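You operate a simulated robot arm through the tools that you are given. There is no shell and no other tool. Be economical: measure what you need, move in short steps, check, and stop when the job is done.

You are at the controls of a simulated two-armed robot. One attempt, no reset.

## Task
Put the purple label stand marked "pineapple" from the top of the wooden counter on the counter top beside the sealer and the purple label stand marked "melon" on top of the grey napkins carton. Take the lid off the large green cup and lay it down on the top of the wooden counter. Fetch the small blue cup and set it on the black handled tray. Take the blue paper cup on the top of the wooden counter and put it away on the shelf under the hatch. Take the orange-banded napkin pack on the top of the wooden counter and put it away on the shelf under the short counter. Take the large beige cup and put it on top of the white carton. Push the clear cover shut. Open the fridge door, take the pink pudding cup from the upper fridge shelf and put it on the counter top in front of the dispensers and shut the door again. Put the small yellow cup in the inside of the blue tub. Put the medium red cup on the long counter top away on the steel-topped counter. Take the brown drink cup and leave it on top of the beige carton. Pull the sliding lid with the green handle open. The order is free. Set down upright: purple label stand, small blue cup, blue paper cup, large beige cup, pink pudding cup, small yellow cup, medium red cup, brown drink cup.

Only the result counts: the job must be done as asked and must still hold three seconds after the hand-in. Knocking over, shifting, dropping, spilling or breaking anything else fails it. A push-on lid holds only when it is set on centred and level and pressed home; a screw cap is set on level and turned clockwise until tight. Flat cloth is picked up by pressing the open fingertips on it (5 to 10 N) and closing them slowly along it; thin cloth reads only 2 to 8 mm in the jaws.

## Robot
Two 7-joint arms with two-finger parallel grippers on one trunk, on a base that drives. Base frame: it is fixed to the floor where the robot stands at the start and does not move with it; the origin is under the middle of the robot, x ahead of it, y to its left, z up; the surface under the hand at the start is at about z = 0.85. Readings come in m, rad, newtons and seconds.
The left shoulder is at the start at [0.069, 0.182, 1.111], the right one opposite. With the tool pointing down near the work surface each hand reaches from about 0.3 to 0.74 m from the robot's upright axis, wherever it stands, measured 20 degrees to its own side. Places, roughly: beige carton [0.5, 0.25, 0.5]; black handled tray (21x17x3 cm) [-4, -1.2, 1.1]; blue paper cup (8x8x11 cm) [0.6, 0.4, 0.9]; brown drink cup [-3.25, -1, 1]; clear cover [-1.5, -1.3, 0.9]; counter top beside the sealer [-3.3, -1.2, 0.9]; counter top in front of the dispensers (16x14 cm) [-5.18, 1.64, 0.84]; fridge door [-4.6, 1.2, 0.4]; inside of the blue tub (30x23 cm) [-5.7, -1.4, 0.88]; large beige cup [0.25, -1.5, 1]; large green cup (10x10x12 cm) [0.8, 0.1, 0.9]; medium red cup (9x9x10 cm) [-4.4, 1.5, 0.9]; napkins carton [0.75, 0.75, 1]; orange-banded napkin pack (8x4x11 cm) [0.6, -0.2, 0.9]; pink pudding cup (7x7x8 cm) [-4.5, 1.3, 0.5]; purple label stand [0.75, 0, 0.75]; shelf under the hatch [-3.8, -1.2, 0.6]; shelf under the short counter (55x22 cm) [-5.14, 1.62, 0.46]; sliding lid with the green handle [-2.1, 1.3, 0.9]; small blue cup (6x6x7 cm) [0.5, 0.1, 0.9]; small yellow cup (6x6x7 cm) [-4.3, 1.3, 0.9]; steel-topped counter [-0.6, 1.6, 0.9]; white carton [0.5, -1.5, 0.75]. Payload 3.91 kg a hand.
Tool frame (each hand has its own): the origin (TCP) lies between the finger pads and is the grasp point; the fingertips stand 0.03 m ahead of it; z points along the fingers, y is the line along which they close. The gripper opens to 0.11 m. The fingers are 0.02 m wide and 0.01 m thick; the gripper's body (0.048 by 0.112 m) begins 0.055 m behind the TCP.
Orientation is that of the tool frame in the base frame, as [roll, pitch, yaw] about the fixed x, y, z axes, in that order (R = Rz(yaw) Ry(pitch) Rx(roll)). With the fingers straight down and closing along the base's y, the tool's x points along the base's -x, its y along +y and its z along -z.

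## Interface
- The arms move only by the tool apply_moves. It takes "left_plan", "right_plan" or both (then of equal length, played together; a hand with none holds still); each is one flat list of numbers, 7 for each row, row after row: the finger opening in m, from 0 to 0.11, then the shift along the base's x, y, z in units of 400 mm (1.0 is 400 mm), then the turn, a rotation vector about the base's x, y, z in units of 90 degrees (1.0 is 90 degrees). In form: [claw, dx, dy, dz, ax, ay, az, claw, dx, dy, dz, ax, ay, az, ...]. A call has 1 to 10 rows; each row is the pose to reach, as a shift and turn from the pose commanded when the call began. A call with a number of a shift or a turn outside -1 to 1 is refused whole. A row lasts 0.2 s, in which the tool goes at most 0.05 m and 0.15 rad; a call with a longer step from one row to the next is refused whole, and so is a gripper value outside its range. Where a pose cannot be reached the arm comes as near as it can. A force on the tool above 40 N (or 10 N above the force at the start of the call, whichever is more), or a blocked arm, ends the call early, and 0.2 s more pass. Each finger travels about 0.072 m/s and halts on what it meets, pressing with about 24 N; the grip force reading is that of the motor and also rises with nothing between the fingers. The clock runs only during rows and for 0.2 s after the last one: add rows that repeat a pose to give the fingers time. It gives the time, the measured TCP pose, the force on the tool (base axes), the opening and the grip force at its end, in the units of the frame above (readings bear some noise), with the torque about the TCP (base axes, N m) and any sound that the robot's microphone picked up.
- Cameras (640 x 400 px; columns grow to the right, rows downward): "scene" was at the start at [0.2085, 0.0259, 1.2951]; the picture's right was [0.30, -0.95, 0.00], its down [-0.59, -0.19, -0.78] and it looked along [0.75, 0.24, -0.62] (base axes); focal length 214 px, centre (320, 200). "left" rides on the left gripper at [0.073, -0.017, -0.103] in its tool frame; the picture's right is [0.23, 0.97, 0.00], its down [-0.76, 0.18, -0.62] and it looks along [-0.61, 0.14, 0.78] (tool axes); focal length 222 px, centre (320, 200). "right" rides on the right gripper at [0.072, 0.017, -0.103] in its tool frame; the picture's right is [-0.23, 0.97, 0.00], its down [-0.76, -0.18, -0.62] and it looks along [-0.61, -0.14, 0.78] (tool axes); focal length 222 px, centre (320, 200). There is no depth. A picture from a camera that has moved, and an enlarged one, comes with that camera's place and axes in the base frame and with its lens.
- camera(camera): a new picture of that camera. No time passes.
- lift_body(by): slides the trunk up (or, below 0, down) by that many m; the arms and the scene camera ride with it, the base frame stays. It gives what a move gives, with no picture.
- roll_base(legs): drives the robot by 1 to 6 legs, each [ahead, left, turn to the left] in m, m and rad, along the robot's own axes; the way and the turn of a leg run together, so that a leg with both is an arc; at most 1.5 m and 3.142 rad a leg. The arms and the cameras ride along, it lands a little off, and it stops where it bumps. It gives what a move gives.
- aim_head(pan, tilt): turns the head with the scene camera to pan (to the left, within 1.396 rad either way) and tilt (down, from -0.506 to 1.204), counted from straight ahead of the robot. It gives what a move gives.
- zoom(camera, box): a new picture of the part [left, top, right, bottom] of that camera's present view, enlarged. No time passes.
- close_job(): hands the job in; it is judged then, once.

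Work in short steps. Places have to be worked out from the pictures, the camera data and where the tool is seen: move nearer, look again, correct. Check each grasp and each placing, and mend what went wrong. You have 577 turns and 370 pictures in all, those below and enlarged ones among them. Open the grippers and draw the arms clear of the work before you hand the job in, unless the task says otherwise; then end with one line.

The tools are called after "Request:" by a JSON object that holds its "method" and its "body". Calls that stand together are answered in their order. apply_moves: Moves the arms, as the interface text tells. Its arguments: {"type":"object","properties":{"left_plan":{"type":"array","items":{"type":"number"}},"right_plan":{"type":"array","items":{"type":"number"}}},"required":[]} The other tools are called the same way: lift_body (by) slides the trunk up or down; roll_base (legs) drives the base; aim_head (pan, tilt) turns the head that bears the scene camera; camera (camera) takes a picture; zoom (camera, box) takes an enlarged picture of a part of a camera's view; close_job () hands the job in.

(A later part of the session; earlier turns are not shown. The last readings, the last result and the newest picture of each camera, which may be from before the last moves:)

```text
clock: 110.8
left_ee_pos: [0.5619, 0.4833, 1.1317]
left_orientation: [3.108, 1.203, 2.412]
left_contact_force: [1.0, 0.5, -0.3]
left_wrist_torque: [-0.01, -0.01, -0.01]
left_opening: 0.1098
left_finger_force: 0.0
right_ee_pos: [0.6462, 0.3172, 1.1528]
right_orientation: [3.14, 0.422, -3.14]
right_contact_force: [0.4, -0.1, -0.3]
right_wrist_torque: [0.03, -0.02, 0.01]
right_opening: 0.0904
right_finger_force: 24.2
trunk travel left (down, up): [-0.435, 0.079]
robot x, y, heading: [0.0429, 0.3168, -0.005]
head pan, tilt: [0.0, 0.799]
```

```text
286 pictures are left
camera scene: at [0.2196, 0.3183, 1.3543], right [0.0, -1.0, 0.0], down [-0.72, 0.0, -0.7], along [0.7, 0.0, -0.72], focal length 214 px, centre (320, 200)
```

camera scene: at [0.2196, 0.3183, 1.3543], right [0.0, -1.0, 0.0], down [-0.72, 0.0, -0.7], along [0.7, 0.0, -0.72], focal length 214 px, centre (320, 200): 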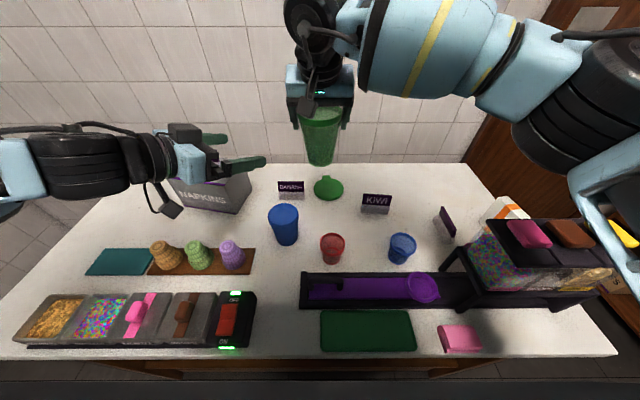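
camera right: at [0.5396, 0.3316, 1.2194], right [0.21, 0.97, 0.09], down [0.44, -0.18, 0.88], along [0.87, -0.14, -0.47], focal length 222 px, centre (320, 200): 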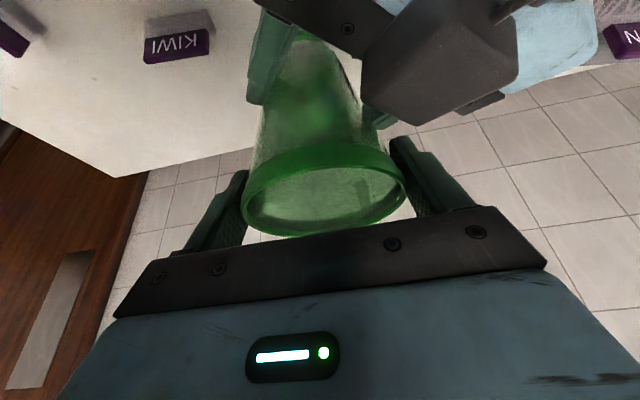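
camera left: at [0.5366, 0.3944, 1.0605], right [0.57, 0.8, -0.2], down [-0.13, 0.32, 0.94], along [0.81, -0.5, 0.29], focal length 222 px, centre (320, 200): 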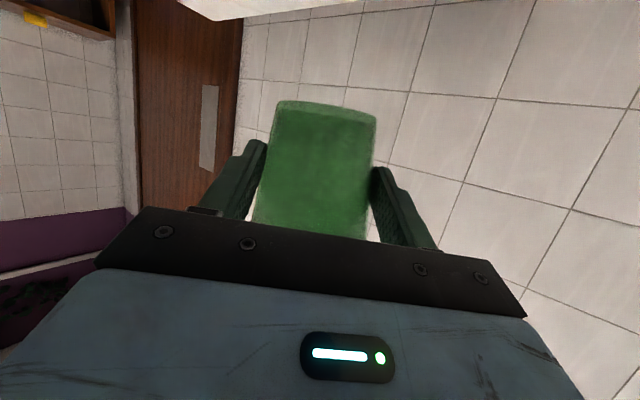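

I carry the cup back to its spot (0.781,0.1105) and lower it.

Request:
{"method": "apply_moves", "body": {"right_plan": [0.07, 0.06, -0.09, 0, 0, 0, 0, 0.07, 0.12, -0.18, 0, 0, 0, 0, 0.07, 0.18, -0.27, 0, 0, 0, 0, 0.07, 0.24, -0.36, 0, 0, 0, 0, 0.07, 0.3, -0.45, 0, 0, 0, 0, 0.07, 0.337, -0.515, -0.04, 0, 0, 0, 0.07, 0.337, -0.515, -0.15, 0, 0, 0, 0.07, 0.337, -0.515, -0.26, 0, 0, 0, 0.07, 0.337, -0.515, -0.36, 0, 0, 0, 0.07, 0.337, -0.515, -0.44, 0, 0, 0]}}

Request:
{"method": "apply_moves", "body": {"right_plan": [0.07, 0, 0, -0.02, 0, 0, 0, 0.07, 0, 0, -0.04, 0, 0, 0, 0.07, 0, 0, -0.05, 0, 0, 0, 0.07, 0, 0, -0.05, 0, 0, 0]}}

Request:
{"method": "camera", "body": {"camera": "right"}}

```text
clock: 113.0
left_ee_pos: [0.5646, 0.4823, 1.1309]
left_orientation: [3.106, 1.201, 2.41]
left_contact_force: [0.0, -0.7, 0.0]
left_wrist_torque: [-0.02, 0.0, -0.02]
left_opening: 0.1099
left_finger_force: 0.0
right_ee_pos: [0.7799, 0.1086, 0.9783]
right_orientation: [3.14, 0.421, 3.14]
right_contact_force: [-0.2, 0.4, -0.2]
right_wrist_torque: [0.02, 0.02, 0.02]
right_opening: 0.0905
right_finger_force: 23.8
trunk travel left (down, up): [-0.435, 0.079]
robot x, y, heading: [0.0437, 0.3164, -0.003]
head pan, tilt: [0.0, 0.799]
```

```text
clock: 114.0
left_ee_pos: [0.5634, 0.4817, 1.1309]
left_orientation: [3.107, 1.202, 2.409]
left_contact_force: [0.3, -0.2, -0.4]
left_wrist_torque: [-0.01, 0.04, -0.02]
left_opening: 0.1103
left_finger_force: 0.0
right_ee_pos: [0.7806, 0.1097, 0.9598]
right_orientation: [3.141, 0.423, 3.141]
right_contact_force: [-0.1, -0.7, 4.8]
right_wrist_torque: [-0.08, -0.19, -0.03]
right_opening: 0.0903
right_finger_force: 24.0
trunk travel left (down, up): [-0.435, 0.079]
robot x, y, heading: [0.0394, 0.32, -0.004]
head pan, tilt: [0.0, 0.799]
```

```text
285 pictures are left
camera right: at [0.6719, 0.1257, 1.025], right [0.21, 0.97, 0.09], down [0.44, -0.18, 0.88], along [0.87, -0.14, -0.46], focal length 222 px, centre (320, 200)
```

right: 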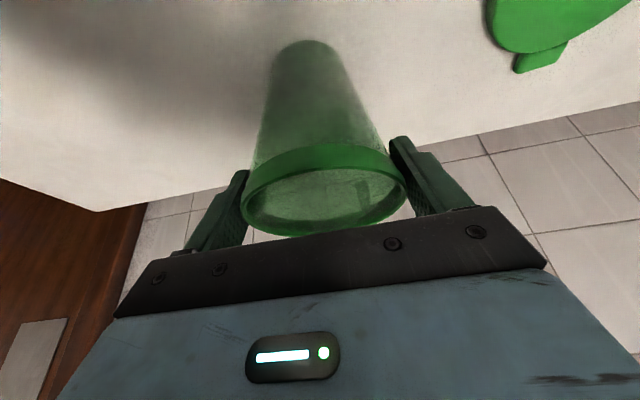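

Contact felt (4.8 N). I open and rise, then check the cup stands.

Request:
{"method": "apply_moves", "body": {"right_plan": [0.095, 0, 0, 0, 0, 0, 0, 0.11, 0, 0, 0, 0, 0, 0, 0.11, 0, 0, 0, 0, 0, 0, 0.11, 0, 0, 0.08, 0, 0, 0, 0.11, 0, 0, 0.18, 0, 0, 0, 0.11, 0, 0, 0.29, 0, 0, 0, 0.11, -0.05, 0, 0.4, 0, 0, 0, 0.11, -0.1, 0, 0.5, 0, 0.08, 0, 0.11, -0.2, 0, 0.55, 0, 0.17, 0, 0.11, -0.3, 0, 0.58, 0, 0.25, 0]}}

Request:
{"method": "camera", "body": {"camera": "scene"}}

```text
clock: 116.2
left_ee_pos: [0.5625, 0.4831, 1.1323]
left_orientation: [3.105, 1.202, 2.409]
left_contact_force: [0.0, 0.4, -0.2]
left_wrist_torque: [0.01, 0.01, 0.01]
left_opening: 0.1103
left_finger_force: 0.1
right_ee_pos: [0.6561, 0.1093, 1.1928]
right_orientation: [3.14, 0.027, 3.141]
right_contact_force: [0.7, 0.1, -0.5]
right_wrist_torque: [-0.03, 0.02, -0.01]
right_opening: 0.1101
right_finger_force: 0.0
trunk travel left (down, up): [-0.435, 0.079]
robot x, y, heading: [0.0401, 0.3172, -0.005]
head pan, tilt: [0.0, 0.799]
```

```text
284 pictures are left
camera scene: at [0.22, 0.3173, 1.3542], right [0.0, -1.0, 0.0], down [-0.72, 0.0, -0.7], along [0.7, 0.0, -0.72], focal length 214 px, centre (320, 200)
```

scene: 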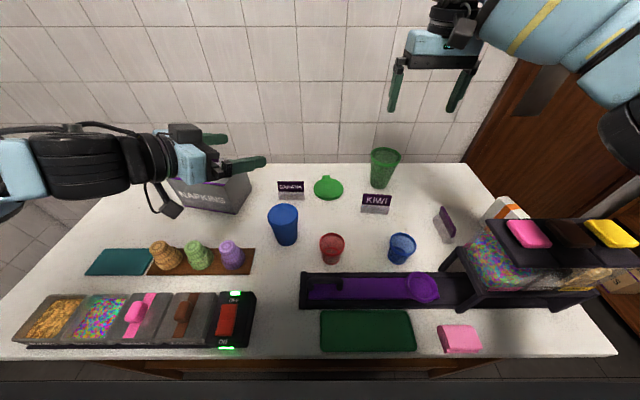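

Lid job done; cup stands. Now I restore the left hand to tool-down in two moves (yaw back, then tilt back), moving away from the carton.

Request:
{"method": "apply_moves", "body": {"left_plan": [0.11, 0, 0.05, 0.05, 0, 0, 0.09, 0.11, 0, 0.08, 0.1, 0, 0, 0.18, 0.11, 0, 0.08, 0.15, 0, 0, 0.27, 0.11, 0, 0.08, 0.2, 0, 0, 0.36, 0.11, 0, 0.08, 0.25, 0, 0, 0.45, 0.11, 0, 0.08, 0.25, 0, 0, 0.466]}}

Request:
{"method": "apply_moves", "body": {"left_plan": [0.11, -0.03, 0, 0.02, 0, 0.09, 0, 0.11, -0.06, 0, 0.04, 0, 0.18, 0, 0.11, -0.1, 0, 0.06, 0, 0.27, 0, 0.11, -0.14, 0, 0.08, 0, 0.36, 0, 0.11, -0.2, 0, 0.1, 0, 0.45, 0, 0.11, -0.26, 0, 0.1, 0, 0.54, 0, 0.11, -0.32, 0, 0.1, 0, 0.63, 0, 0.11, -0.4, 0, 0.1, 0, 0.72, 0, 0.11, -0.48, 0, 0.1, 0, 0.765, 0]}}

Request:
{"method": "roll_base", "body": {"legs": [[-0.03, 0, 0], [0, -0.42, 0]]}}

Request:
{"method": "camera", "body": {"camera": "left"}}

```text
clock: 117.6
left_ee_pos: [0.5617, 0.5134, 1.2315]
left_orientation: [3.107, 1.2, -3.139]
left_contact_force: [0.4, -0.9, -0.4]
left_wrist_torque: [-0.03, -0.02, 0.01]
left_opening: 0.11
left_finger_force: 0.1
right_ee_pos: [0.6567, 0.1098, 1.1909]
right_orientation: [3.139, 0.028, -3.141]
right_contact_force: [0.7, 1.0, -0.7]
right_wrist_torque: [0.02, -0.03, -0.01]
right_opening: 0.1101
right_finger_force: 0.1
trunk travel left (down, up): [-0.435, 0.079]
robot x, y, heading: [0.0417, 0.3183, -0.008]
head pan, tilt: [0.0, 0.799]
```

```text
clock: 119.6
left_ee_pos: [0.3662, 0.5128, 1.2719]
left_orientation: [3.105, 0.0, -3.141]
left_contact_force: [0.0, 0.1, -0.2]
left_wrist_torque: [0.02, -0.01, -0.01]
left_opening: 0.1102
left_finger_force: 0.0
right_ee_pos: [0.6567, 0.1101, 1.1906]
right_orientation: [3.141, 0.028, 3.141]
right_contact_force: [-0.8, -0.3, 0.3]
right_wrist_torque: [0.02, 0.0, 0.02]
right_opening: 0.1097
right_finger_force: 0.1
trunk travel left (down, up): [-0.435, 0.079]
robot x, y, heading: [0.0395, 0.3189, -0.005]
head pan, tilt: [0.0, 0.799]
```

```text
clock: 124.2
left_ee_pos: [0.3378, 0.1012, 1.2718]
left_orientation: [3.107, 0.001, 3.134]
left_contact_force: [-1.3, 0.2, 0.1]
left_wrist_torque: [0.01, -0.01, -0.01]
left_opening: 0.1099
left_finger_force: 0.0
right_ee_pos: [0.623, -0.3037, 1.1915]
right_orientation: [3.139, 0.027, 3.135]
right_contact_force: [-0.6, 0.6, 0.8]
right_wrist_torque: [0.03, 0.03, 0.03]
right_opening: 0.1097
right_finger_force: 0.0
trunk travel left (down, up): [-0.435, 0.079]
robot x, y, heading: [0.0114, -0.0916, -0.011]
head pan, tilt: [0.0, 0.799]
```

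```text
283 pictures are left
camera left: at [0.2633, 0.0818, 1.3739], right [-0.22, 0.97, 0.03], down [0.76, 0.15, 0.63], along [0.61, 0.17, -0.78], focal length 222 px, centre (320, 200)
```

left: 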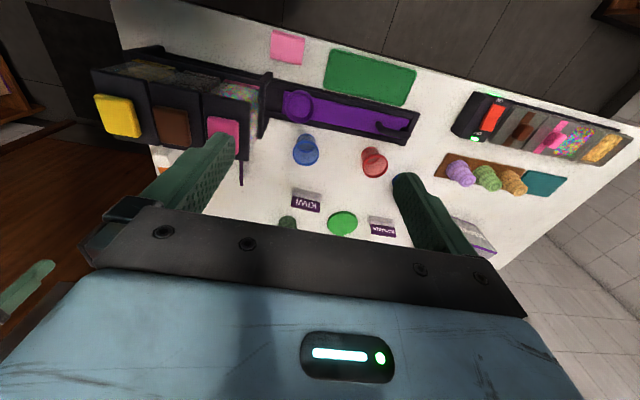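

I bring the left hand above the pineapple stand (0.58,-0.03).

Request:
{"method": "apply_moves", "body": {"left_plan": [0.09, 0.1, 0, 0, 0, 0, 0, 0.07, 0.2, -0.02, -0.02, 0, 0, 0, 0.06, 0.3, -0.05, -0.05, 0, 0, 0, 0.06, 0.4, -0.1, -0.08, 0, 0, 0, 0.06, 0.5, -0.15, -0.11, 0, 0, 0, 0.06, 0.57, -0.22, -0.15, 0, 0, 0, 0.06, 0.605, -0.28, -0.23, 0, 0, 0, 0.06, 0.605, -0.33, -0.33, 0, 0, 0, 0.06, 0.605, -0.33, -0.43, 0, 0, 0, 0.06, 0.605, -0.33, -0.43, 0, 0, 0]}}

Request:
{"method": "camera", "body": {"camera": "left"}}

Request:
{"method": "camera", "body": {"camera": "scene"}}

```text
clock: 126.4
left_ee_pos: [0.5376, 0.0799, 1.1056]
left_orientation: [3.106, 0.002, 3.134]
left_contact_force: [-0.4, -1.2, 0.6]
left_wrist_torque: [0.04, -0.01, 0.05]
left_opening: 0.0598
left_finger_force: 0.0
left hand out of reach, approached as far as the arm can: row 4, 5, 6, 7, 8, 9, 10
right_ee_pos: [0.6215, -0.3037, 1.192]
right_orientation: [3.14, 0.029, 3.134]
right_contact_force: [-0.5, 0.2, -0.1]
right_wrist_torque: [0.05, -0.04, 0.05]
right_opening: 0.1099
right_finger_force: 0.0
trunk travel left (down, up): [-0.435, 0.079]
robot x, y, heading: [0.0079, -0.092, -0.016]
head pan, tilt: [0.0, 0.799]
```

```text
282 pictures are left
camera left: at [0.4636, 0.0612, 1.2077], right [-0.22, 0.97, 0.03], down [0.76, 0.15, 0.63], along [0.61, 0.16, -0.78], focal length 222 px, centre (320, 200)
```

left: 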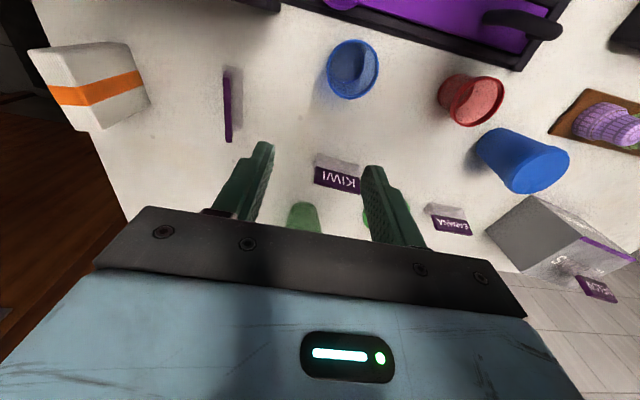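

```text
281 pictures are left
camera scene: at [0.1866, -0.0933, 1.3544], right [-0.01, -1.0, 0.0], down [-0.72, 0.01, -0.7], along [0.7, -0.01, -0.72], focal length 214 px, centre (320, 200)
```

scene: 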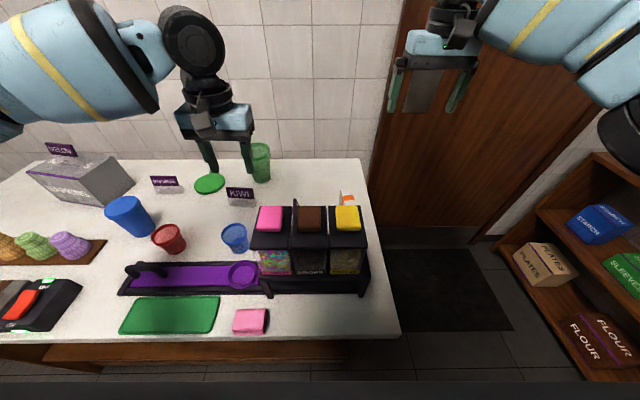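

The left arm only works well ≥0.2 m to its own side; I drive the base 0.16 m to the right (staying off the counter edge).

Request:
{"method": "roll_base", "body": {"legs": [[0, -0.16, 0.01]]}}

Request:
{"method": "apply_moves", "body": {"left_plan": [0.06, 0.02, 0.03, 0, 0, 0, 0, 0.06, 0.06, 0.06, 0, 0, 0, 0, 0.06, 0.1, 0.1, 0, 0, 0, 0, 0.06, 0.105, 0.125, 0, 0, 0, 0]}}

Request:
{"method": "camera", "body": {"camera": "left"}}

```text
clock: 128.4
left_ee_pos: [0.535, -0.0788, 1.1055]
left_orientation: [3.108, 0.001, -3.137]
left_contact_force: [-0.2, 0.9, -0.1]
left_wrist_torque: [0.01, -0.06, -0.04]
left_opening: 0.0602
left_finger_force: 0.0
right_ee_pos: [0.6239, -0.4621, 1.1909]
right_orientation: [3.14, 0.028, -3.138]
right_contact_force: [0.0, -0.4, 0.0]
right_wrist_torque: [-0.02, -0.01, -0.02]
right_opening: 0.1099
right_finger_force: 0.1
trunk travel left (down, up): [-0.435, 0.079]
robot x, y, heading: [0.0075, -0.2583, -0.006]
head pan, tilt: [0.0, 0.799]
```

```text
clock: 129.4
left_ee_pos: [0.5764, -0.0258, 1.1071]
left_orientation: [3.108, 0.001, -3.139]
left_contact_force: [-0.2, 0.4, 0.1]
left_wrist_torque: [0.0, -0.03, 0.02]
left_opening: 0.06
left_finger_force: 0.1
right_ee_pos: [0.6237, -0.4613, 1.191]
right_orientation: [3.139, 0.028, -3.14]
right_contact_force: [-0.2, -0.1, -0.3]
right_wrist_torque: [0.0, -0.03, 0.01]
right_opening: 0.1098
right_finger_force: 0.0
trunk travel left (down, up): [-0.435, 0.079]
robot x, y, heading: [0.0082, -0.2557, -0.002]
head pan, tilt: [0.0, 0.799]
```

```text
280 pictures are left
camera left: at [0.5029, -0.0458, 1.2086], right [-0.23, 0.97, 0.03], down [0.76, 0.16, 0.63], along [0.61, 0.17, -0.78], focal length 222 px, centre (320, 200)
```

left: 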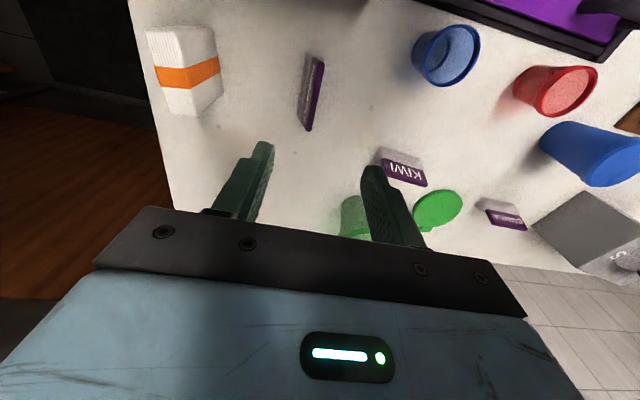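

The hand is right over the panel. I grasp it 2 cm off centre (x 0.598) for clearance from the dispensers and descend.

Request:
{"method": "apply_moves", "body": {"left_plan": [0.06, 0.055, 0, -0.08, 0, 0, 0, 0.06, 0.055, 0, -0.18, 0, 0, 0, 0.06, 0.055, 0, -0.29, 0, 0, 0, 0.06, 0.055, 0, -0.4, 0, 0, 0, 0.06, 0.055, 0, -0.46, 0, 0, 0, 0.06, 0.055, 0, -0.51, 0, 0, 0, 0.06, 0.055, 0, -0.51, 0, 0, 0]}}

Request:
{"method": "camera", "body": {"camera": "left"}}

Request:
{"method": "camera", "body": {"camera": "scene"}}

```text
clock: 131.0
left_ee_pos: [0.5918, -0.0233, 0.9027]
left_orientation: [3.107, 0.001, -3.137]
left_contact_force: [0.2, -1.0, -0.6]
left_wrist_torque: [0.0, 0.01, 0.01]
left_opening: 0.06
left_finger_force: 0.0
left hand out of reach, approached as far as the arm can: row 1, 5, 6, 7
right_ee_pos: [0.6248, -0.4601, 1.192]
right_orientation: [3.139, 0.028, -3.138]
right_contact_force: [-0.1, 0.7, -0.1]
right_wrist_torque: [0.0, -0.02, 0.02]
right_opening: 0.11
right_finger_force: 0.0
trunk travel left (down, up): [-0.435, 0.079]
robot x, y, heading: [0.0068, -0.2576, -0.005]
head pan, tilt: [0.0, 0.799]
```

```text
279 pictures are left
camera left: at [0.5177, -0.0426, 1.004], right [-0.23, 0.97, 0.03], down [0.76, 0.16, 0.63], along [0.61, 0.17, -0.78], focal length 222 px, centre (320, 200)
```

left: 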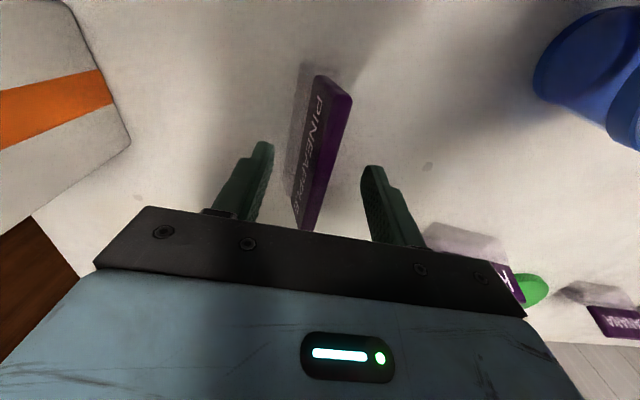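

```text
278 pictures are left
camera scene: at [0.1865, -0.2551, 1.3542], right [0.0, -1.0, 0.0], down [-0.72, 0.0, -0.7], along [0.7, 0.0, -0.72], focal length 214 px, centre (320, 200)
```

scene: 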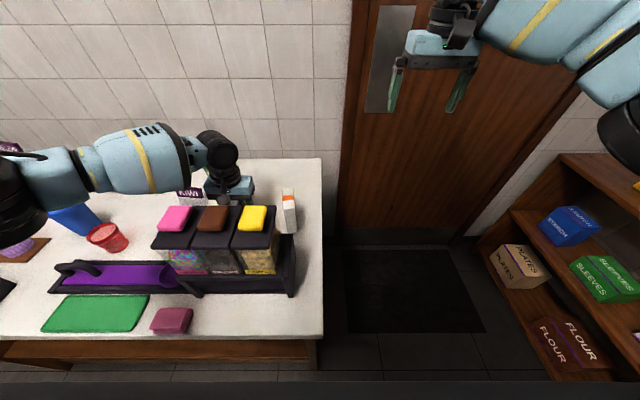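

The panel is between the fingers; I close and lift.

Request:
{"method": "apply_moves", "body": {"left_plan": [0.045, 0, 0, 0, 0, 0, 0, 0.03, 0, 0, 0, 0, 0, 0, 0.015, 0, 0, 0, 0, 0, 0, 0.0, 0, 0, 0, 0, 0, 0, 0.0, 0, 0, 0, 0, 0, 0, 0.0, 0, 0, 0.05, 0, 0, 0, 0, 0, 0, 0.14, 0, 0, 0, 0, 0, 0, 0.25, 0, 0, 0, 0, 0, 0, 0.36, 0, 0, 0, 0, 0, 0, 0.47, 0, 0, 0]}}

Request:
{"method": "camera", "body": {"camera": "left"}}

Request:
{"method": "camera", "body": {"camera": "right"}}

```text
clock: 133.2
left_ee_pos: [0.5901, -0.0243, 1.0901]
left_orientation: [3.104, -0.002, -3.14]
left_contact_force: [0.5, 0.5, -1.5]
left_wrist_torque: [0.01, -0.01, -0.05]
left_opening: 0.0165
left_finger_force: 24.1
right_ee_pos: [0.6248, -0.4621, 1.191]
right_orientation: [3.139, 0.029, -3.137]
right_contact_force: [-1.2, -0.7, 0.3]
right_wrist_torque: [-0.02, -0.01, 0.03]
right_opening: 0.11
right_finger_force: 0.1
trunk travel left (down, up): [-0.435, 0.079]
robot x, y, heading: [0.0115, -0.2546, 0.0]
head pan, tilt: [0.0, 0.799]
```

```text
277 pictures are left
camera left: at [0.518, -0.0447, 1.1913], right [-0.23, 0.97, 0.04], down [0.76, 0.16, 0.63], along [0.61, 0.17, -0.78], focal length 222 px, centre (320, 200)
```

left: 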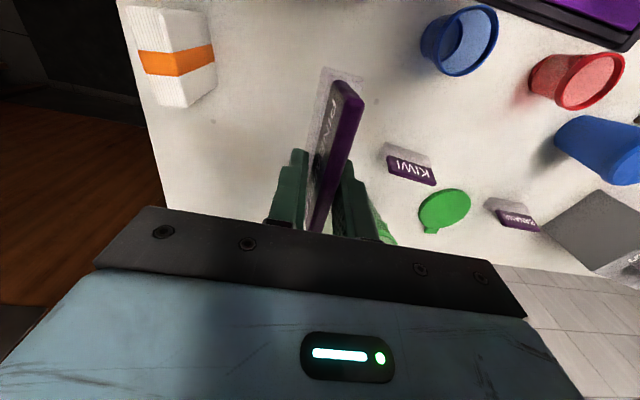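

```text
276 pictures are left
camera right: at [0.549, -0.4453, 1.2929], right [0.22, 0.97, 0.01], down [0.74, -0.18, 0.64], along [0.63, -0.14, -0.77], focal length 222 px, centre (320, 200)
```

right: 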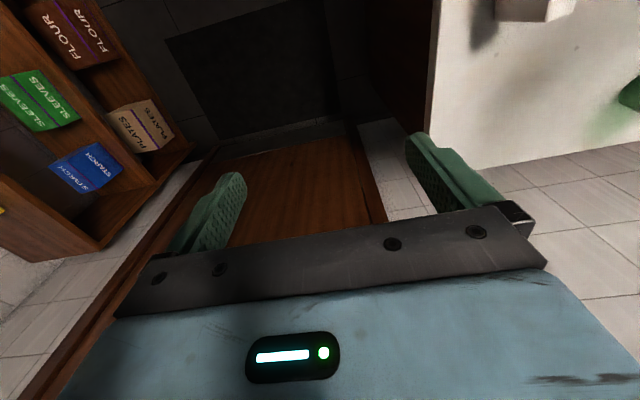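

Pineapple is in the left hand. I retract it high and back, and move the right hand near the napkin pack to look.

Request:
{"method": "apply_moves", "body": {"left_plan": [0, 0, 0, 0.1, 0, 0, 0, 0, -0.03, 0.02, 0.2, 0, 0, 0, 0, -0.1, 0.05, 0.3, 0, 0, 0, 0, -0.2, 0.08, 0.36, 0, 0, 0, 0, -0.3, 0.11, 0.4, 0, 0, 0, 0, -0.4, 0.13, 0.4, 0, 0, 0, 0, -0.5, 0.15, 0.4, 0, 0, 0], "right_plan": [0.11, 0, 0.0, 0, 0, 0, 0, 0.11, 0, 0.0, 0, 0, 0, 0, 0.11, 0, 0.08, 0, 0, 0, 0, 0.11, -0.02, 0.18, 0, 0, 0, 0, 0.11, -0.05, 0.28, 0, 0, 0, 0, 0.11, -0.08, 0.38, 0, 0, 0, 0, 0.11, -0.1, 0.48, 0, 0, 0, 0]}}

Request:
{"method": "camera", "body": {"camera": "right"}}

Request:
{"method": "camera", "body": {"camera": "scene"}}

```text
refused: row 3 steps farther than a row can; nothing moved
```

```text
275 pictures are left
camera right: at [0.549, -0.4453, 1.2929], right [0.22, 0.97, 0.01], down [0.74, -0.18, 0.64], along [0.63, -0.14, -0.77], focal length 222 px, centre (320, 200)
```

right: 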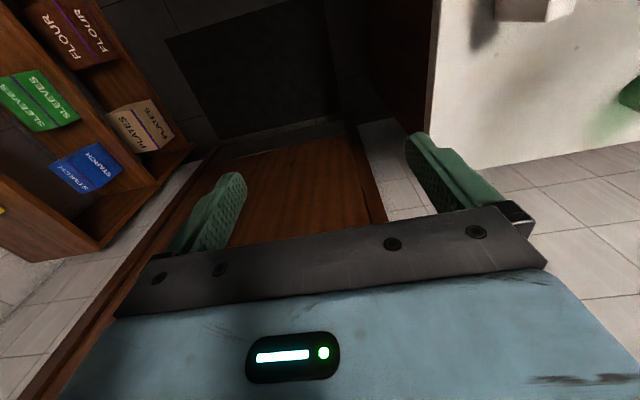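

```text
274 pictures are left
camera scene: at [0.1867, -0.2551, 1.3541], right [0.0, -1.0, 0.0], down [-0.72, 0.0, -0.7], along [0.7, 0.0, -0.72], focal length 214 px, centre (320, 200)
```

scene: 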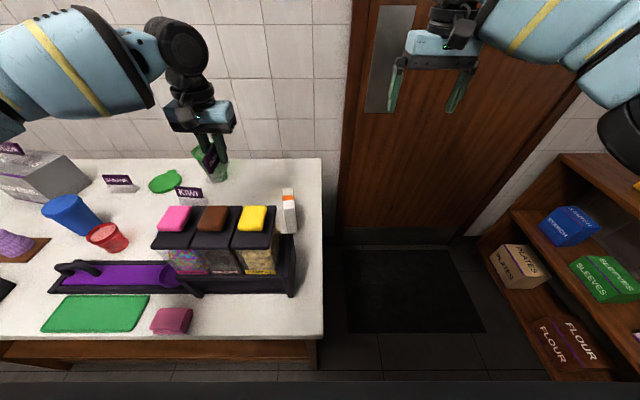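

Same move with smaller increments.

Request:
{"method": "apply_moves", "body": {"left_plan": [0, 0, 0, 0.1, 0, 0, 0, 0, -0.02, 0.02, 0.2, 0, 0, 0, 0, -0.08, 0.04, 0.28, 0, 0, 0, 0, -0.17, 0.06, 0.34, 0, 0, 0, 0, -0.27, 0.08, 0.38, 0, 0, 0, 0, -0.37, 0.1, 0.4, 0, 0, 0, 0, -0.47, 0.12, 0.4, 0, 0, 0], "right_plan": [0.11, 0, 0.0, 0, 0, 0, 0, 0.11, 0, 0.0, 0, 0, 0, 0, 0.11, 0, 0.08, 0, 0, 0, 0, 0.11, -0.02, 0.18, 0, 0, 0, 0, 0.11, -0.05, 0.28, 0, 0, 0, 0, 0.11, -0.08, 0.38, 0, 0, 0, 0, 0.11, -0.1, 0.48, 0, 0, 0, 0]}}

Request:
{"method": "camera", "body": {"camera": "right"}}

Request:
{"method": "zoom", "body": {"camera": "scene", "box": [140, 150, 340, 275]}}

```text
clock: 134.8
left_ee_pos: [0.4006, 0.0308, 1.2527]
left_orientation: [3.107, -0.001, -3.138]
left_contact_force: [-0.2, 0.1, -1.1]
left_wrist_torque: [-0.01, -0.02, 0.02]
left_opening: 0.017
left_finger_force: 24.4
left hand out of reach, approached as far as the arm can: row 1, 2
right_ee_pos: [0.5812, -0.2654, 1.1925]
right_orientation: [3.141, 0.03, -3.139]
right_contact_force: [-0.1, 0.7, -0.1]
right_wrist_torque: [0.0, -0.01, -0.03]
right_opening: 0.1101
right_finger_force: 0.1
trunk travel left (down, up): [-0.435, 0.079]
robot x, y, heading: [0.0091, -0.2521, -0.004]
head pan, tilt: [0.0, 0.799]
```

```text
273 pictures are left
camera right: at [0.5061, -0.2491, 1.2946], right [0.22, 0.97, 0.01], down [0.74, -0.18, 0.65], along [0.63, -0.14, -0.76], focal length 222 px, centre (320, 200)
```

right: 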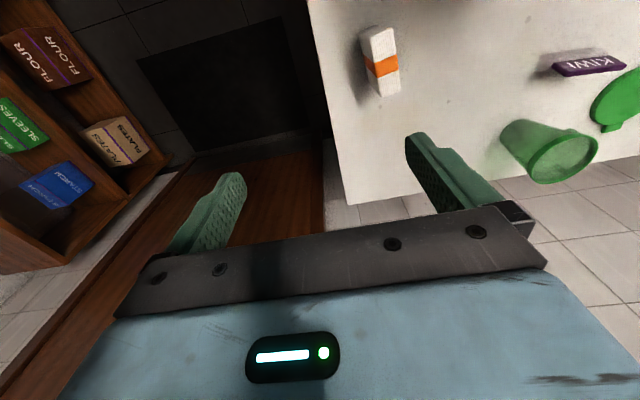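

```text
3.20 times, centred on (240, 212) of scene
camera zoom: at [0.1847, -0.2529, 1.3544], right [0.0, -1.0, 0.0], down [-0.72, 0.0, -0.7], along [0.7, 0.0, -0.72], focal length 686 px, centre (576, 160)
```

zoom: 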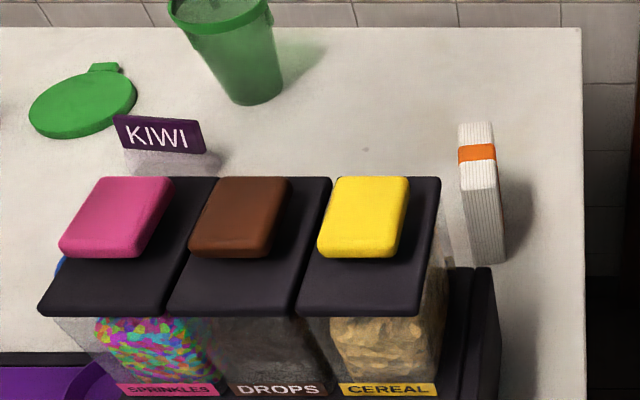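

The pack stands upright: top centre ≈(0.575,-0.174), z≈0.96, turned ~8°. I move the right hand over it (x 0.588 for dispenser clearance) and part-way down.

Request:
{"method": "apply_moves", "body": {"right_plan": [0.09, 0.01, 0.08, 0, 0, 0, 0.03, 0.08, 0.02, 0.16, 0, 0, 0, 0.06, 0.08, 0.02, 0.23, -0.03, 0, 0, 0.09, 0.08, 0.02, 0.23, -0.14, 0, 0, 0.09, 0.08, 0.02, 0.23, -0.25, 0, 0, 0.09, 0.08, 0.02, 0.23, -0.35, 0, 0, 0.09]}}

Request:
{"method": "camera", "body": {"camera": "right"}}

Request:
{"method": "camera", "body": {"camera": "scene"}}

```text
clock: 136.2
left_ee_pos: [0.4035, 0.0272, 1.252]
left_orientation: [3.106, -0.001, -3.139]
left_contact_force: [1.5, 0.0, 0.0]
left_wrist_torque: [0.0, -0.02, -0.03]
left_opening: 0.0168
left_finger_force: 24.1
right_ee_pos: [0.5915, -0.1782, 1.0486]
right_orientation: [3.142, 0.027, -2.997]
right_contact_force: [-0.2, 0.3, -0.1]
right_wrist_torque: [0.03, 0.05, 0.0]
right_opening: 0.08
right_finger_force: 0.1
right hand out of reach, approached as far as the arm can: row 3
trunk travel left (down, up): [-0.435, 0.079]
robot x, y, heading: [0.0096, -0.2517, -0.004]
head pan, tilt: [0.0, 0.799]
```

```text
271 pictures are left
camera right: at [0.5153, -0.1726, 1.1503], right [0.08, 1.0, 0.01], down [0.76, -0.07, 0.64], along [0.64, -0.05, -0.77], focal length 222 px, centre (320, 200)
```

right: 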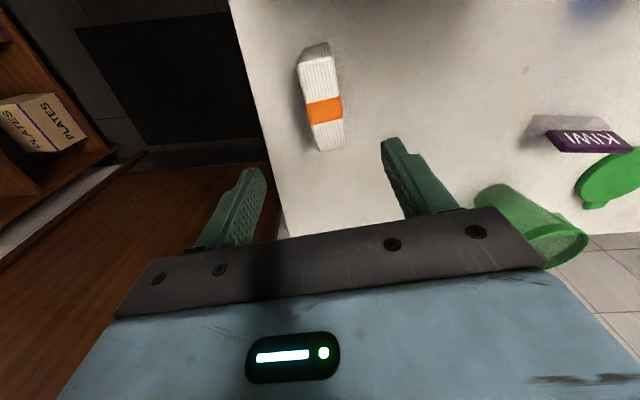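

```text
270 pictures are left
camera scene: at [0.1872, -0.2555, 1.3541], right [0.0, -1.0, 0.0], down [-0.72, 0.0, -0.7], along [0.7, 0.0, -0.72], focal length 214 px, centre (320, 200)
```

scene: 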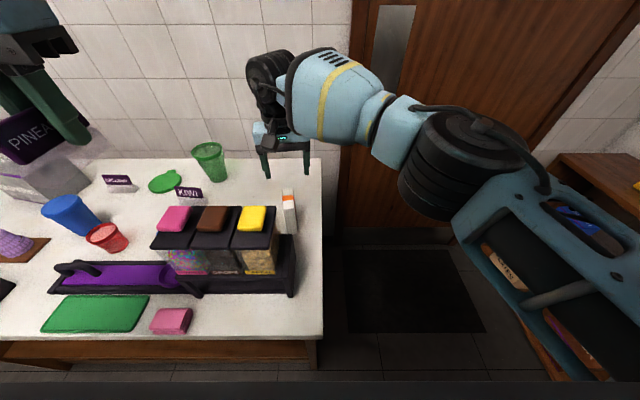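

Aligned; I descend to z≈0.93 and close.

Request:
{"method": "apply_moves", "body": {"right_plan": [0.08, 0, 0.01, -0.1, 0, 0, 0, 0.08, 0, 0.01, -0.2, 0, 0, 0, 0.08, 0, 0.01, -0.3, 0, 0, 0, 0.08, 0, 0.01, -0.3, 0, 0, 0, 0.06, 0, 0.01, -0.3, 0, 0, 0, 0.045, 0, 0.01, -0.3, 0, 0, 0, 0.03, 0, 0.01, -0.3, 0, 0, 0, 0.02, 0, 0.01, -0.3, 0, 0, 0, 0.02, 0, 0.01, -0.3, 0, 0, 0]}}

Request:
{"method": "camera", "body": {"camera": "right"}}

```text
clock: 138.2
left_ee_pos: [0.402, 0.0275, 1.2527]
left_orientation: [3.107, 0.0, -3.138]
left_contact_force: [-0.3, 0.1, -1.2]
left_wrist_torque: [0.02, 0.0, 0.01]
left_opening: 0.0166
left_finger_force: 23.9
right_ee_pos: [0.5934, -0.1742, 0.932]
right_orientation: [3.139, 0.027, -2.998]
right_contact_force: [0.0, -0.2, 0.2]
right_wrist_torque: [0.0, 0.01, 0.01]
right_opening: 0.0295
right_finger_force: 23.7
trunk travel left (down, up): [-0.435, 0.079]
robot x, y, heading: [0.0076, -0.2572, -0.005]
head pan, tilt: [0.0, 0.799]
```

```text
269 pictures are left
camera right: at [0.5158, -0.1689, 1.0333], right [0.08, 1.0, 0.01], down [0.76, -0.07, 0.64], along [0.64, -0.05, -0.77], focal length 222 px, centre (320, 200)
```

right: 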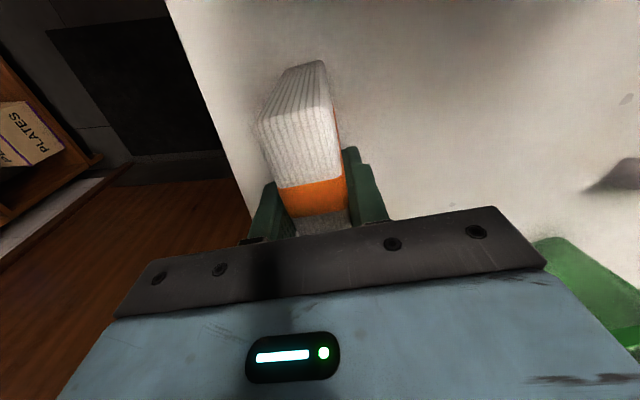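

Gripped (29.5 mm). I lift it and bring it to the right and back.

Request:
{"method": "apply_moves", "body": {"right_plan": [0.02, 0, 0, 0.08, 0, 0, 0, 0.02, 0, 0, 0.18, 0, 0, 0, 0.02, 0, 0, 0.29, 0, 0, 0, 0.02, 0, -0.03, 0.39, 0, 0, 0, 0.02, 0, -0.08, 0.49, 0, 0, 0, 0.02, -0.02, -0.18, 0.53, 0, 0, -0.03, 0.02, -0.05, -0.28, 0.56, 0, 0, -0.06, 0.02, -0.09, -0.38, 0.58, 0, 0, -0.09, 0.02, -0.15, -0.48, 0.58, 0, 0, -0.09, 0.02, -0.22, -0.56, 0.58, 0, 0, -0.09]}}

Request:
{"method": "camera", "body": {"camera": "scene"}}

```text
clock: 140.4
left_ee_pos: [0.4023, 0.0273, 1.2536]
left_orientation: [3.104, 0.0, -3.137]
left_contact_force: [0.0, -0.6, -0.9]
left_wrist_torque: [0.02, -0.07, -0.02]
left_opening: 0.0167
left_finger_force: 23.8
right_ee_pos: [0.5036, -0.3985, 1.1587]
right_orientation: [3.138, 0.029, -3.138]
right_contact_force: [-0.3, -0.7, 1.1]
right_wrist_torque: [0.01, -0.05, 0.0]
right_opening: 0.0293
right_finger_force: 24.2
trunk travel left (down, up): [-0.435, 0.079]
robot x, y, heading: [0.0077, -0.2569, -0.0]
head pan, tilt: [0.0, 0.799]
```

```text
268 pictures are left
camera scene: at [0.1859, -0.2562, 1.3543], right [0.0, -1.0, 0.0], down [-0.72, 0.0, -0.7], along [0.7, 0.0, -0.72], focal length 214 px, centre (320, 200)
```

scene: 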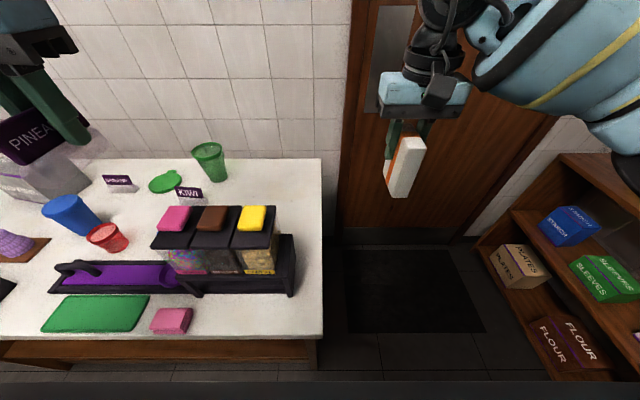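

I back away from the counter, centre in the aisle, and turn to face the right-hand row, then look.

Request:
{"method": "roll_base", "body": {"legs": [[-0.7, 0.2, 0], [0, 0, -1.5708], [0, -1.2, 0]]}}

Request:
{"method": "aim_head", "body": {"pan": -0.3, "tilt": 0.35}}

Request:
{"method": "camera", "body": {"camera": "scene"}}

```text
clock: 158.5
left_ee_pos: [-1.5961, -0.4616, 1.2524]
left_orientation: [3.106, -0.001, 1.592]
left_contact_force: [0.0, -0.4, -0.6]
left_wrist_torque: [-0.01, 0.05, 0.03]
left_opening: 0.0149
left_finger_force: 23.6
right_ee_pos: [-2.0188, -0.5722, 1.1589]
right_orientation: [3.14, 0.027, 1.591]
right_contact_force: [-0.7, 0.1, -0.7]
right_wrist_torque: [0.02, 0.01, -0.01]
right_opening: 0.0293
right_finger_force: 23.4
trunk travel left (down, up): [-0.435, 0.079]
robot x, y, heading: [-1.8869, -0.0707, -1.555]
head pan, tilt: [0.0, 0.799]
```

```text
clock: 159.4
left_ee_pos: [-1.5961, -0.4619, 1.2527]
left_orientation: [3.105, -0.001, 1.591]
left_contact_force: [0.0, -0.6, -1.1]
left_wrist_torque: [-0.04, 0.01, 0.01]
left_opening: 0.0148
left_finger_force: 24.0
right_ee_pos: [-2.018, -0.5728, 1.1588]
right_orientation: [3.14, 0.027, 1.592]
right_contact_force: [0.4, -0.3, -1.3]
right_wrist_torque: [-0.01, 0.0, 0.04]
right_opening: 0.0293
right_finger_force: 24.2
trunk travel left (down, up): [-0.435, 0.079]
robot x, y, heading: [-1.885, -0.0697, -1.555]
head pan, tilt: [-0.3, 0.351]
```

```text
267 pictures are left
camera scene: at [-1.907, -0.2578, 1.3937], right [-0.96, 0.28, 0.0], down [0.1, 0.33, -0.94], along [-0.26, -0.9, -0.34], focal length 214 px, centre (320, 200)
```

scene: 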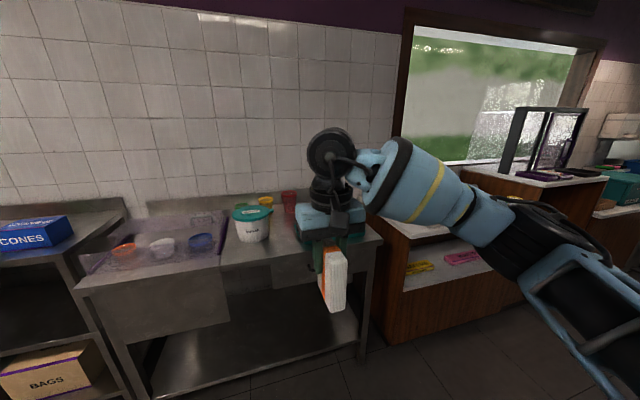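

I drive on along the row by 1.25 m and look again.

Request:
{"method": "roll_base", "body": {"legs": [[0, -1.25, -0.016]]}}

Request:
{"method": "aim_head", "body": {"pan": 0, "tilt": 0.5}}

Request:
{"method": "camera", "body": {"camera": "scene"}}

Request:
{"method": "camera", "body": {"camera": "left"}}

```text
clock: 170.8
left_ee_pos: [-2.8698, -0.4761, 1.252]
left_orientation: [3.108, 0.0, 1.574]
left_contact_force: [-0.4, 0.0, -1.3]
left_wrist_torque: [0.02, -0.02, -0.01]
left_opening: 0.0096
left_finger_force: 24.2
right_ee_pos: [-3.2934, -0.5797, 1.1593]
right_orientation: [3.14, 0.028, 1.575]
right_contact_force: [0.6, -0.5, 0.1]
right_wrist_torque: [0.03, -0.01, -0.02]
right_opening: 0.0292
right_finger_force: 23.9
trunk travel left (down, up): [-0.435, 0.079]
robot x, y, heading: [-3.1496, -0.0798, -1.574]
head pan, tilt: [-0.3, 0.351]
```

```text
clock: 171.6
left_ee_pos: [-2.8689, -0.4766, 1.2522]
left_orientation: [3.107, 0.0, 1.575]
left_contact_force: [-0.7, 0.3, -1.2]
left_wrist_torque: [0.04, 0.0, -0.03]
left_opening: 0.0098
left_finger_force: 24.4
right_ee_pos: [-3.294, -0.5792, 1.1609]
right_orientation: [3.14, 0.029, 1.578]
right_contact_force: [-0.3, -0.3, -0.6]
right_wrist_torque: [-0.02, 0.0, 0.01]
right_opening: 0.0296
right_finger_force: 24.2
trunk travel left (down, up): [-0.435, 0.079]
robot x, y, heading: [-3.1522, -0.0815, -1.568]
head pan, tilt: [0.0, 0.499]
```

```text
266 pictures are left
camera scene: at [-3.1499, -0.2691, 1.3801], right [-1.0, 0.0, 0.0], down [0.0, 0.48, -0.88], along [0.0, -0.88, -0.48], focal length 214 px, centre (320, 200)
```

scene: 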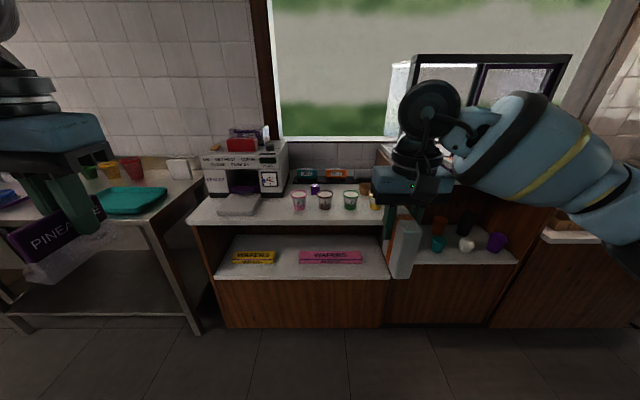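

```text
265 pictures are left
camera left: at [-2.8912, -0.403, 1.3541], right [0.97, 0.23, 0.03], down [0.16, -0.76, 0.63], along [0.17, -0.61, -0.78], focal length 222 px, centre (320, 200)
```

left: 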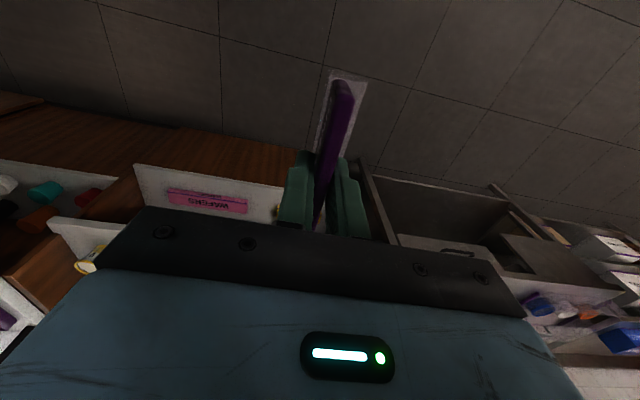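

I enlarge the sealer area to find a free spot beside it.

Request:
{"method": "zoom", "body": {"camera": "scene", "box": [180, 110, 440, 280]}}

Request:
{"method": "zoom", "body": {"camera": "left", "box": [220, 40, 460, 240]}}

```text
2.35 times, centred on (310, 195) of scene
camera zoom: at [-3.1499, -0.2691, 1.3801], right [-1.0, 0.0, 0.0], down [0.0, 0.48, -0.88], along [0.0, -0.88, -0.48], focal length 505 px, centre (344, 212)
```

zoom: 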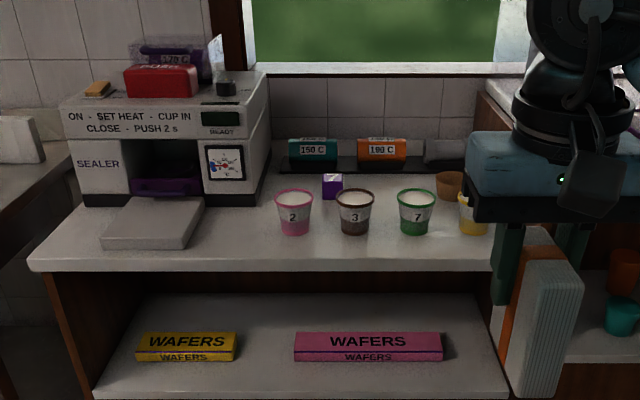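

```text
2.00 times, centred on (340, 140) of left
camera zoom: at [-2.8912, -0.403, 1.3541], right [0.97, 0.23, 0.03], down [0.16, -0.76, 0.63], along [0.17, -0.61, -0.78], focal length 444 px, centre (280, 320)
```

zoom: 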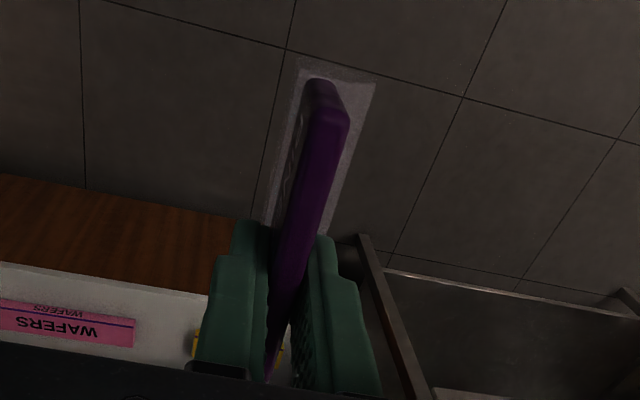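

Free space exists right of the sealer behind the row of cups (≈(-3.26,-1.29)). I raise and pull in the right hand, drive to x≈-3.5 and look from closer.

Request:
{"method": "apply_moves", "body": {"right_plan": [0.02, 0, 0.05, 0.08, 0, 0, 0, 0.02, 0, 0.1, 0.16, 0, 0, 0, 0.02, 0, 0.15, 0.24, 0, 0, 0, 0.02, 0, 0.2, 0.3, 0, 0, 0]}}

Request:
{"method": "roll_base", "body": {"legs": [[0.25, -0.33, 0]]}}

Request:
{"method": "aim_head", "body": {"pan": 0.2, "tilt": 0.7}}

Request:
{"method": "camera", "body": {"camera": "scene"}}

```text
clock: 172.6
left_ee_pos: [-2.8706, -0.4749, 1.2523]
left_orientation: [3.107, -0.001, 1.575]
left_contact_force: [0.3, 0.2, -0.9]
left_wrist_torque: [-0.04, 0.02, -0.02]
left_opening: 0.0097
left_finger_force: 24.3
right_ee_pos: [-3.294, -0.4983, 1.2812]
right_orientation: [3.139, 0.027, 1.573]
right_contact_force: [0.0, 0.3, -0.8]
right_wrist_torque: [-0.05, 0.0, 0.01]
right_opening: 0.0296
right_finger_force: 24.0
trunk travel left (down, up): [-0.435, 0.079]
robot x, y, heading: [-3.1486, -0.0852, -1.572]
head pan, tilt: [0.0, 0.499]
```

```text
clock: 176.1
left_ee_pos: [-3.2115, -0.7303, 1.2523]
left_orientation: [3.108, -0.001, 1.569]
left_contact_force: [0.0, -0.7, -0.7]
left_wrist_torque: [-0.03, 0.02, 0.03]
left_opening: 0.0095
left_finger_force: 23.9
right_ee_pos: [-3.6383, -0.7497, 1.2799]
right_orientation: [3.139, 0.028, 1.566]
right_contact_force: [0.0, 0.2, -0.9]
right_wrist_torque: [0.0, 0.01, -0.03]
right_opening: 0.0293
right_finger_force: 24.5
trunk travel left (down, up): [-0.435, 0.079]
robot x, y, heading: [-3.4919, -0.3334, -1.577]
head pan, tilt: [0.0, 0.499]
```

```text
clock: 176.8
left_ee_pos: [-3.2122, -0.7301, 1.2519]
left_orientation: [3.106, 0.0, 1.568]
left_contact_force: [0.4, 0.2, -0.6]
left_wrist_torque: [0.0, -0.02, 0.01]
left_opening: 0.0096
left_finger_force: 23.9
right_ee_pos: [-3.6384, -0.749, 1.2801]
right_orientation: [3.14, 0.028, 1.567]
right_contact_force: [0.6, -0.2, -0.4]
right_wrist_torque: [0.03, 0.01, -0.02]
right_opening: 0.0293
right_finger_force: 23.8
trunk travel left (down, up): [-0.435, 0.079]
robot x, y, heading: [-3.4887, -0.3335, -1.585]
head pan, tilt: [0.201, 0.7]
```

```text
262 pictures are left
camera scene: at [-3.4741, -0.5129, 1.3624], right [-0.98, -0.19, 0.0], down [-0.12, 0.63, -0.77], along [0.15, -0.75, -0.64], focal length 214 px, centre (320, 200)
```

scene: 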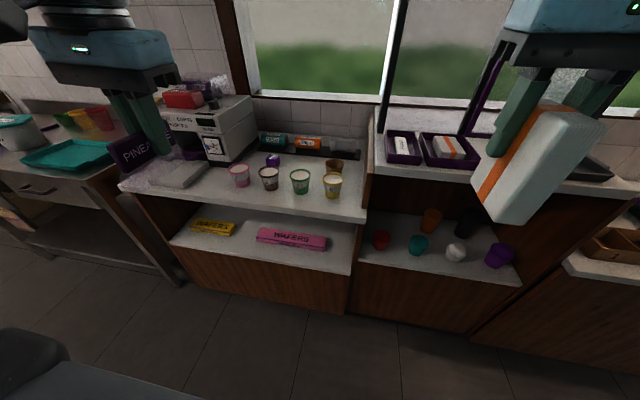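

Layout is clear: free spot at ≈(-3.235,-1.28) between the purple cube and the tan cup. I raise/retract the right hand more so the pack clears the hatch shelf, then drive up to the counter.

Request:
{"method": "apply_moves", "body": {"right_plan": [0.02, 0, 0.04, 0.1, 0, 0, 0, 0.02, 0, 0.08, 0.2, 0, 0, 0, 0.02, 0, 0.12, 0.28, 0, 0, 0]}}

Request:
{"method": "roll_base", "body": {"legs": [[0.42, 0, 0.012]]}}

Request:
{"method": "aim_head", "body": {"pan": 0.2, "tilt": 0.95}}

Request:
{"method": "camera", "body": {"camera": "scene"}}

Request:
{"method": "camera", "body": {"camera": "left"}}

```text
clock: 177.6
left_ee_pos: [-3.2116, -0.7304, 1.2519]
left_orientation: [3.105, -0.001, 1.568]
left_contact_force: [0.1, 0.1, -0.9]
left_wrist_torque: [0.02, 0.01, -0.03]
left_opening: 0.0097
left_finger_force: 23.6
right_ee_pos: [-3.6426, -0.716, 1.3617]
right_orientation: [-3.132, 0.02, 1.56]
right_contact_force: [-6.7, -8.0, -19.1]
right_wrist_torque: [-0.82, -0.19, 0.39]
right_opening: 0.0295
right_finger_force: 24.1
trunk travel left (down, up): [-0.435, 0.079]
robot x, y, heading: [-3.4904, -0.3316, -1.58]
head pan, tilt: [0.201, 0.7]
stopped in row 3 (right hand): the force on the tool passed its limit at 50 N (the readings are from after the stop); the commanded pose is now the measured one
```

```text
clock: 180.1
left_ee_pos: [-3.2094, -1.1394, 1.2524]
left_orientation: [3.108, 0.0, 1.579]
left_contact_force: [-0.5, 0.6, -1.4]
left_wrist_torque: [-0.03, -0.01, 0.04]
left_opening: 0.0099
left_finger_force: 24.1
right_ee_pos: [-3.6392, -1.1299, 1.3639]
right_orientation: [-3.134, 0.022, 1.573]
right_contact_force: [-18.1, -29.6, -13.0]
right_wrist_torque: [2.07, -1.77, 1.06]
right_opening: 0.0295
right_finger_force: 23.9
trunk travel left (down, up): [-0.435, 0.079]
robot x, y, heading: [-3.4934, -0.7465, -1.562]
head pan, tilt: [0.201, 0.7]
```

```text
clock: 180.9
left_ee_pos: [-3.2078, -1.139, 1.2526]
left_orientation: [3.106, 0.0, 1.579]
left_contact_force: [0.1, 0.0, -0.5]
left_wrist_torque: [-0.02, 0.01, 0.0]
left_opening: 0.0095
left_finger_force: 23.8
right_ee_pos: [-3.6409, -1.1323, 1.3622]
right_orientation: [-3.13, 0.021, 1.568]
right_contact_force: [-15.6, -28.0, -38.2]
right_wrist_torque: [-0.62, -0.74, 0.79]
right_opening: 0.0295
right_finger_force: 24.1
trunk travel left (down, up): [-0.435, 0.079]
robot x, y, heading: [-3.4938, -0.7479, -1.571]
head pan, tilt: [0.201, 0.949]
```

```text
261 pictures are left
camera scene: at [-3.4732, -0.9271, 1.366], right [-0.98, -0.2, 0.0], down [-0.12, 0.6, -0.79], along [0.16, -0.78, -0.61], focal length 214 px, centre (320, 200)
```

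scene: 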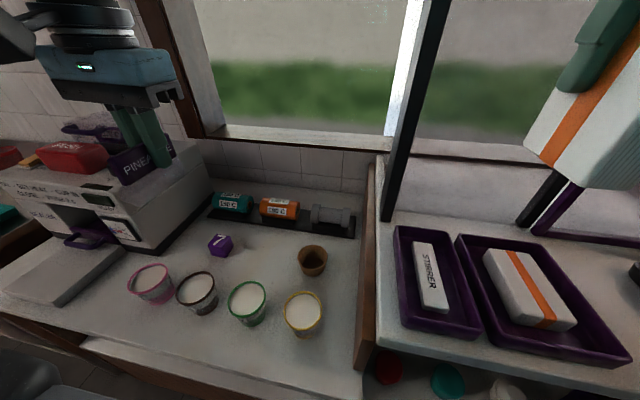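

```text
260 pictures are left
camera left: at [-3.2309, -1.0663, 1.3541], right [0.97, 0.23, 0.03], down [0.16, -0.76, 0.63], along [0.17, -0.61, -0.78], focal length 222 px, centre (320, 200)
```

left: 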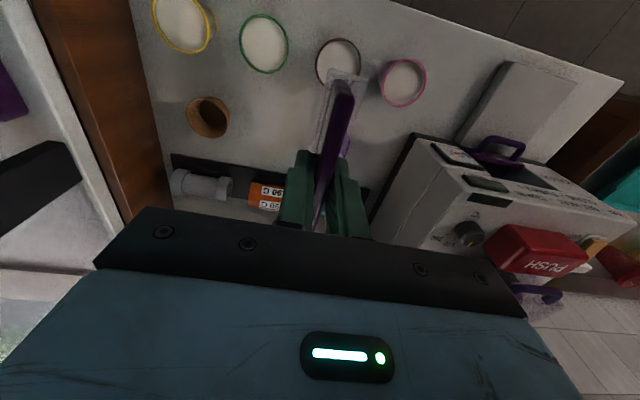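

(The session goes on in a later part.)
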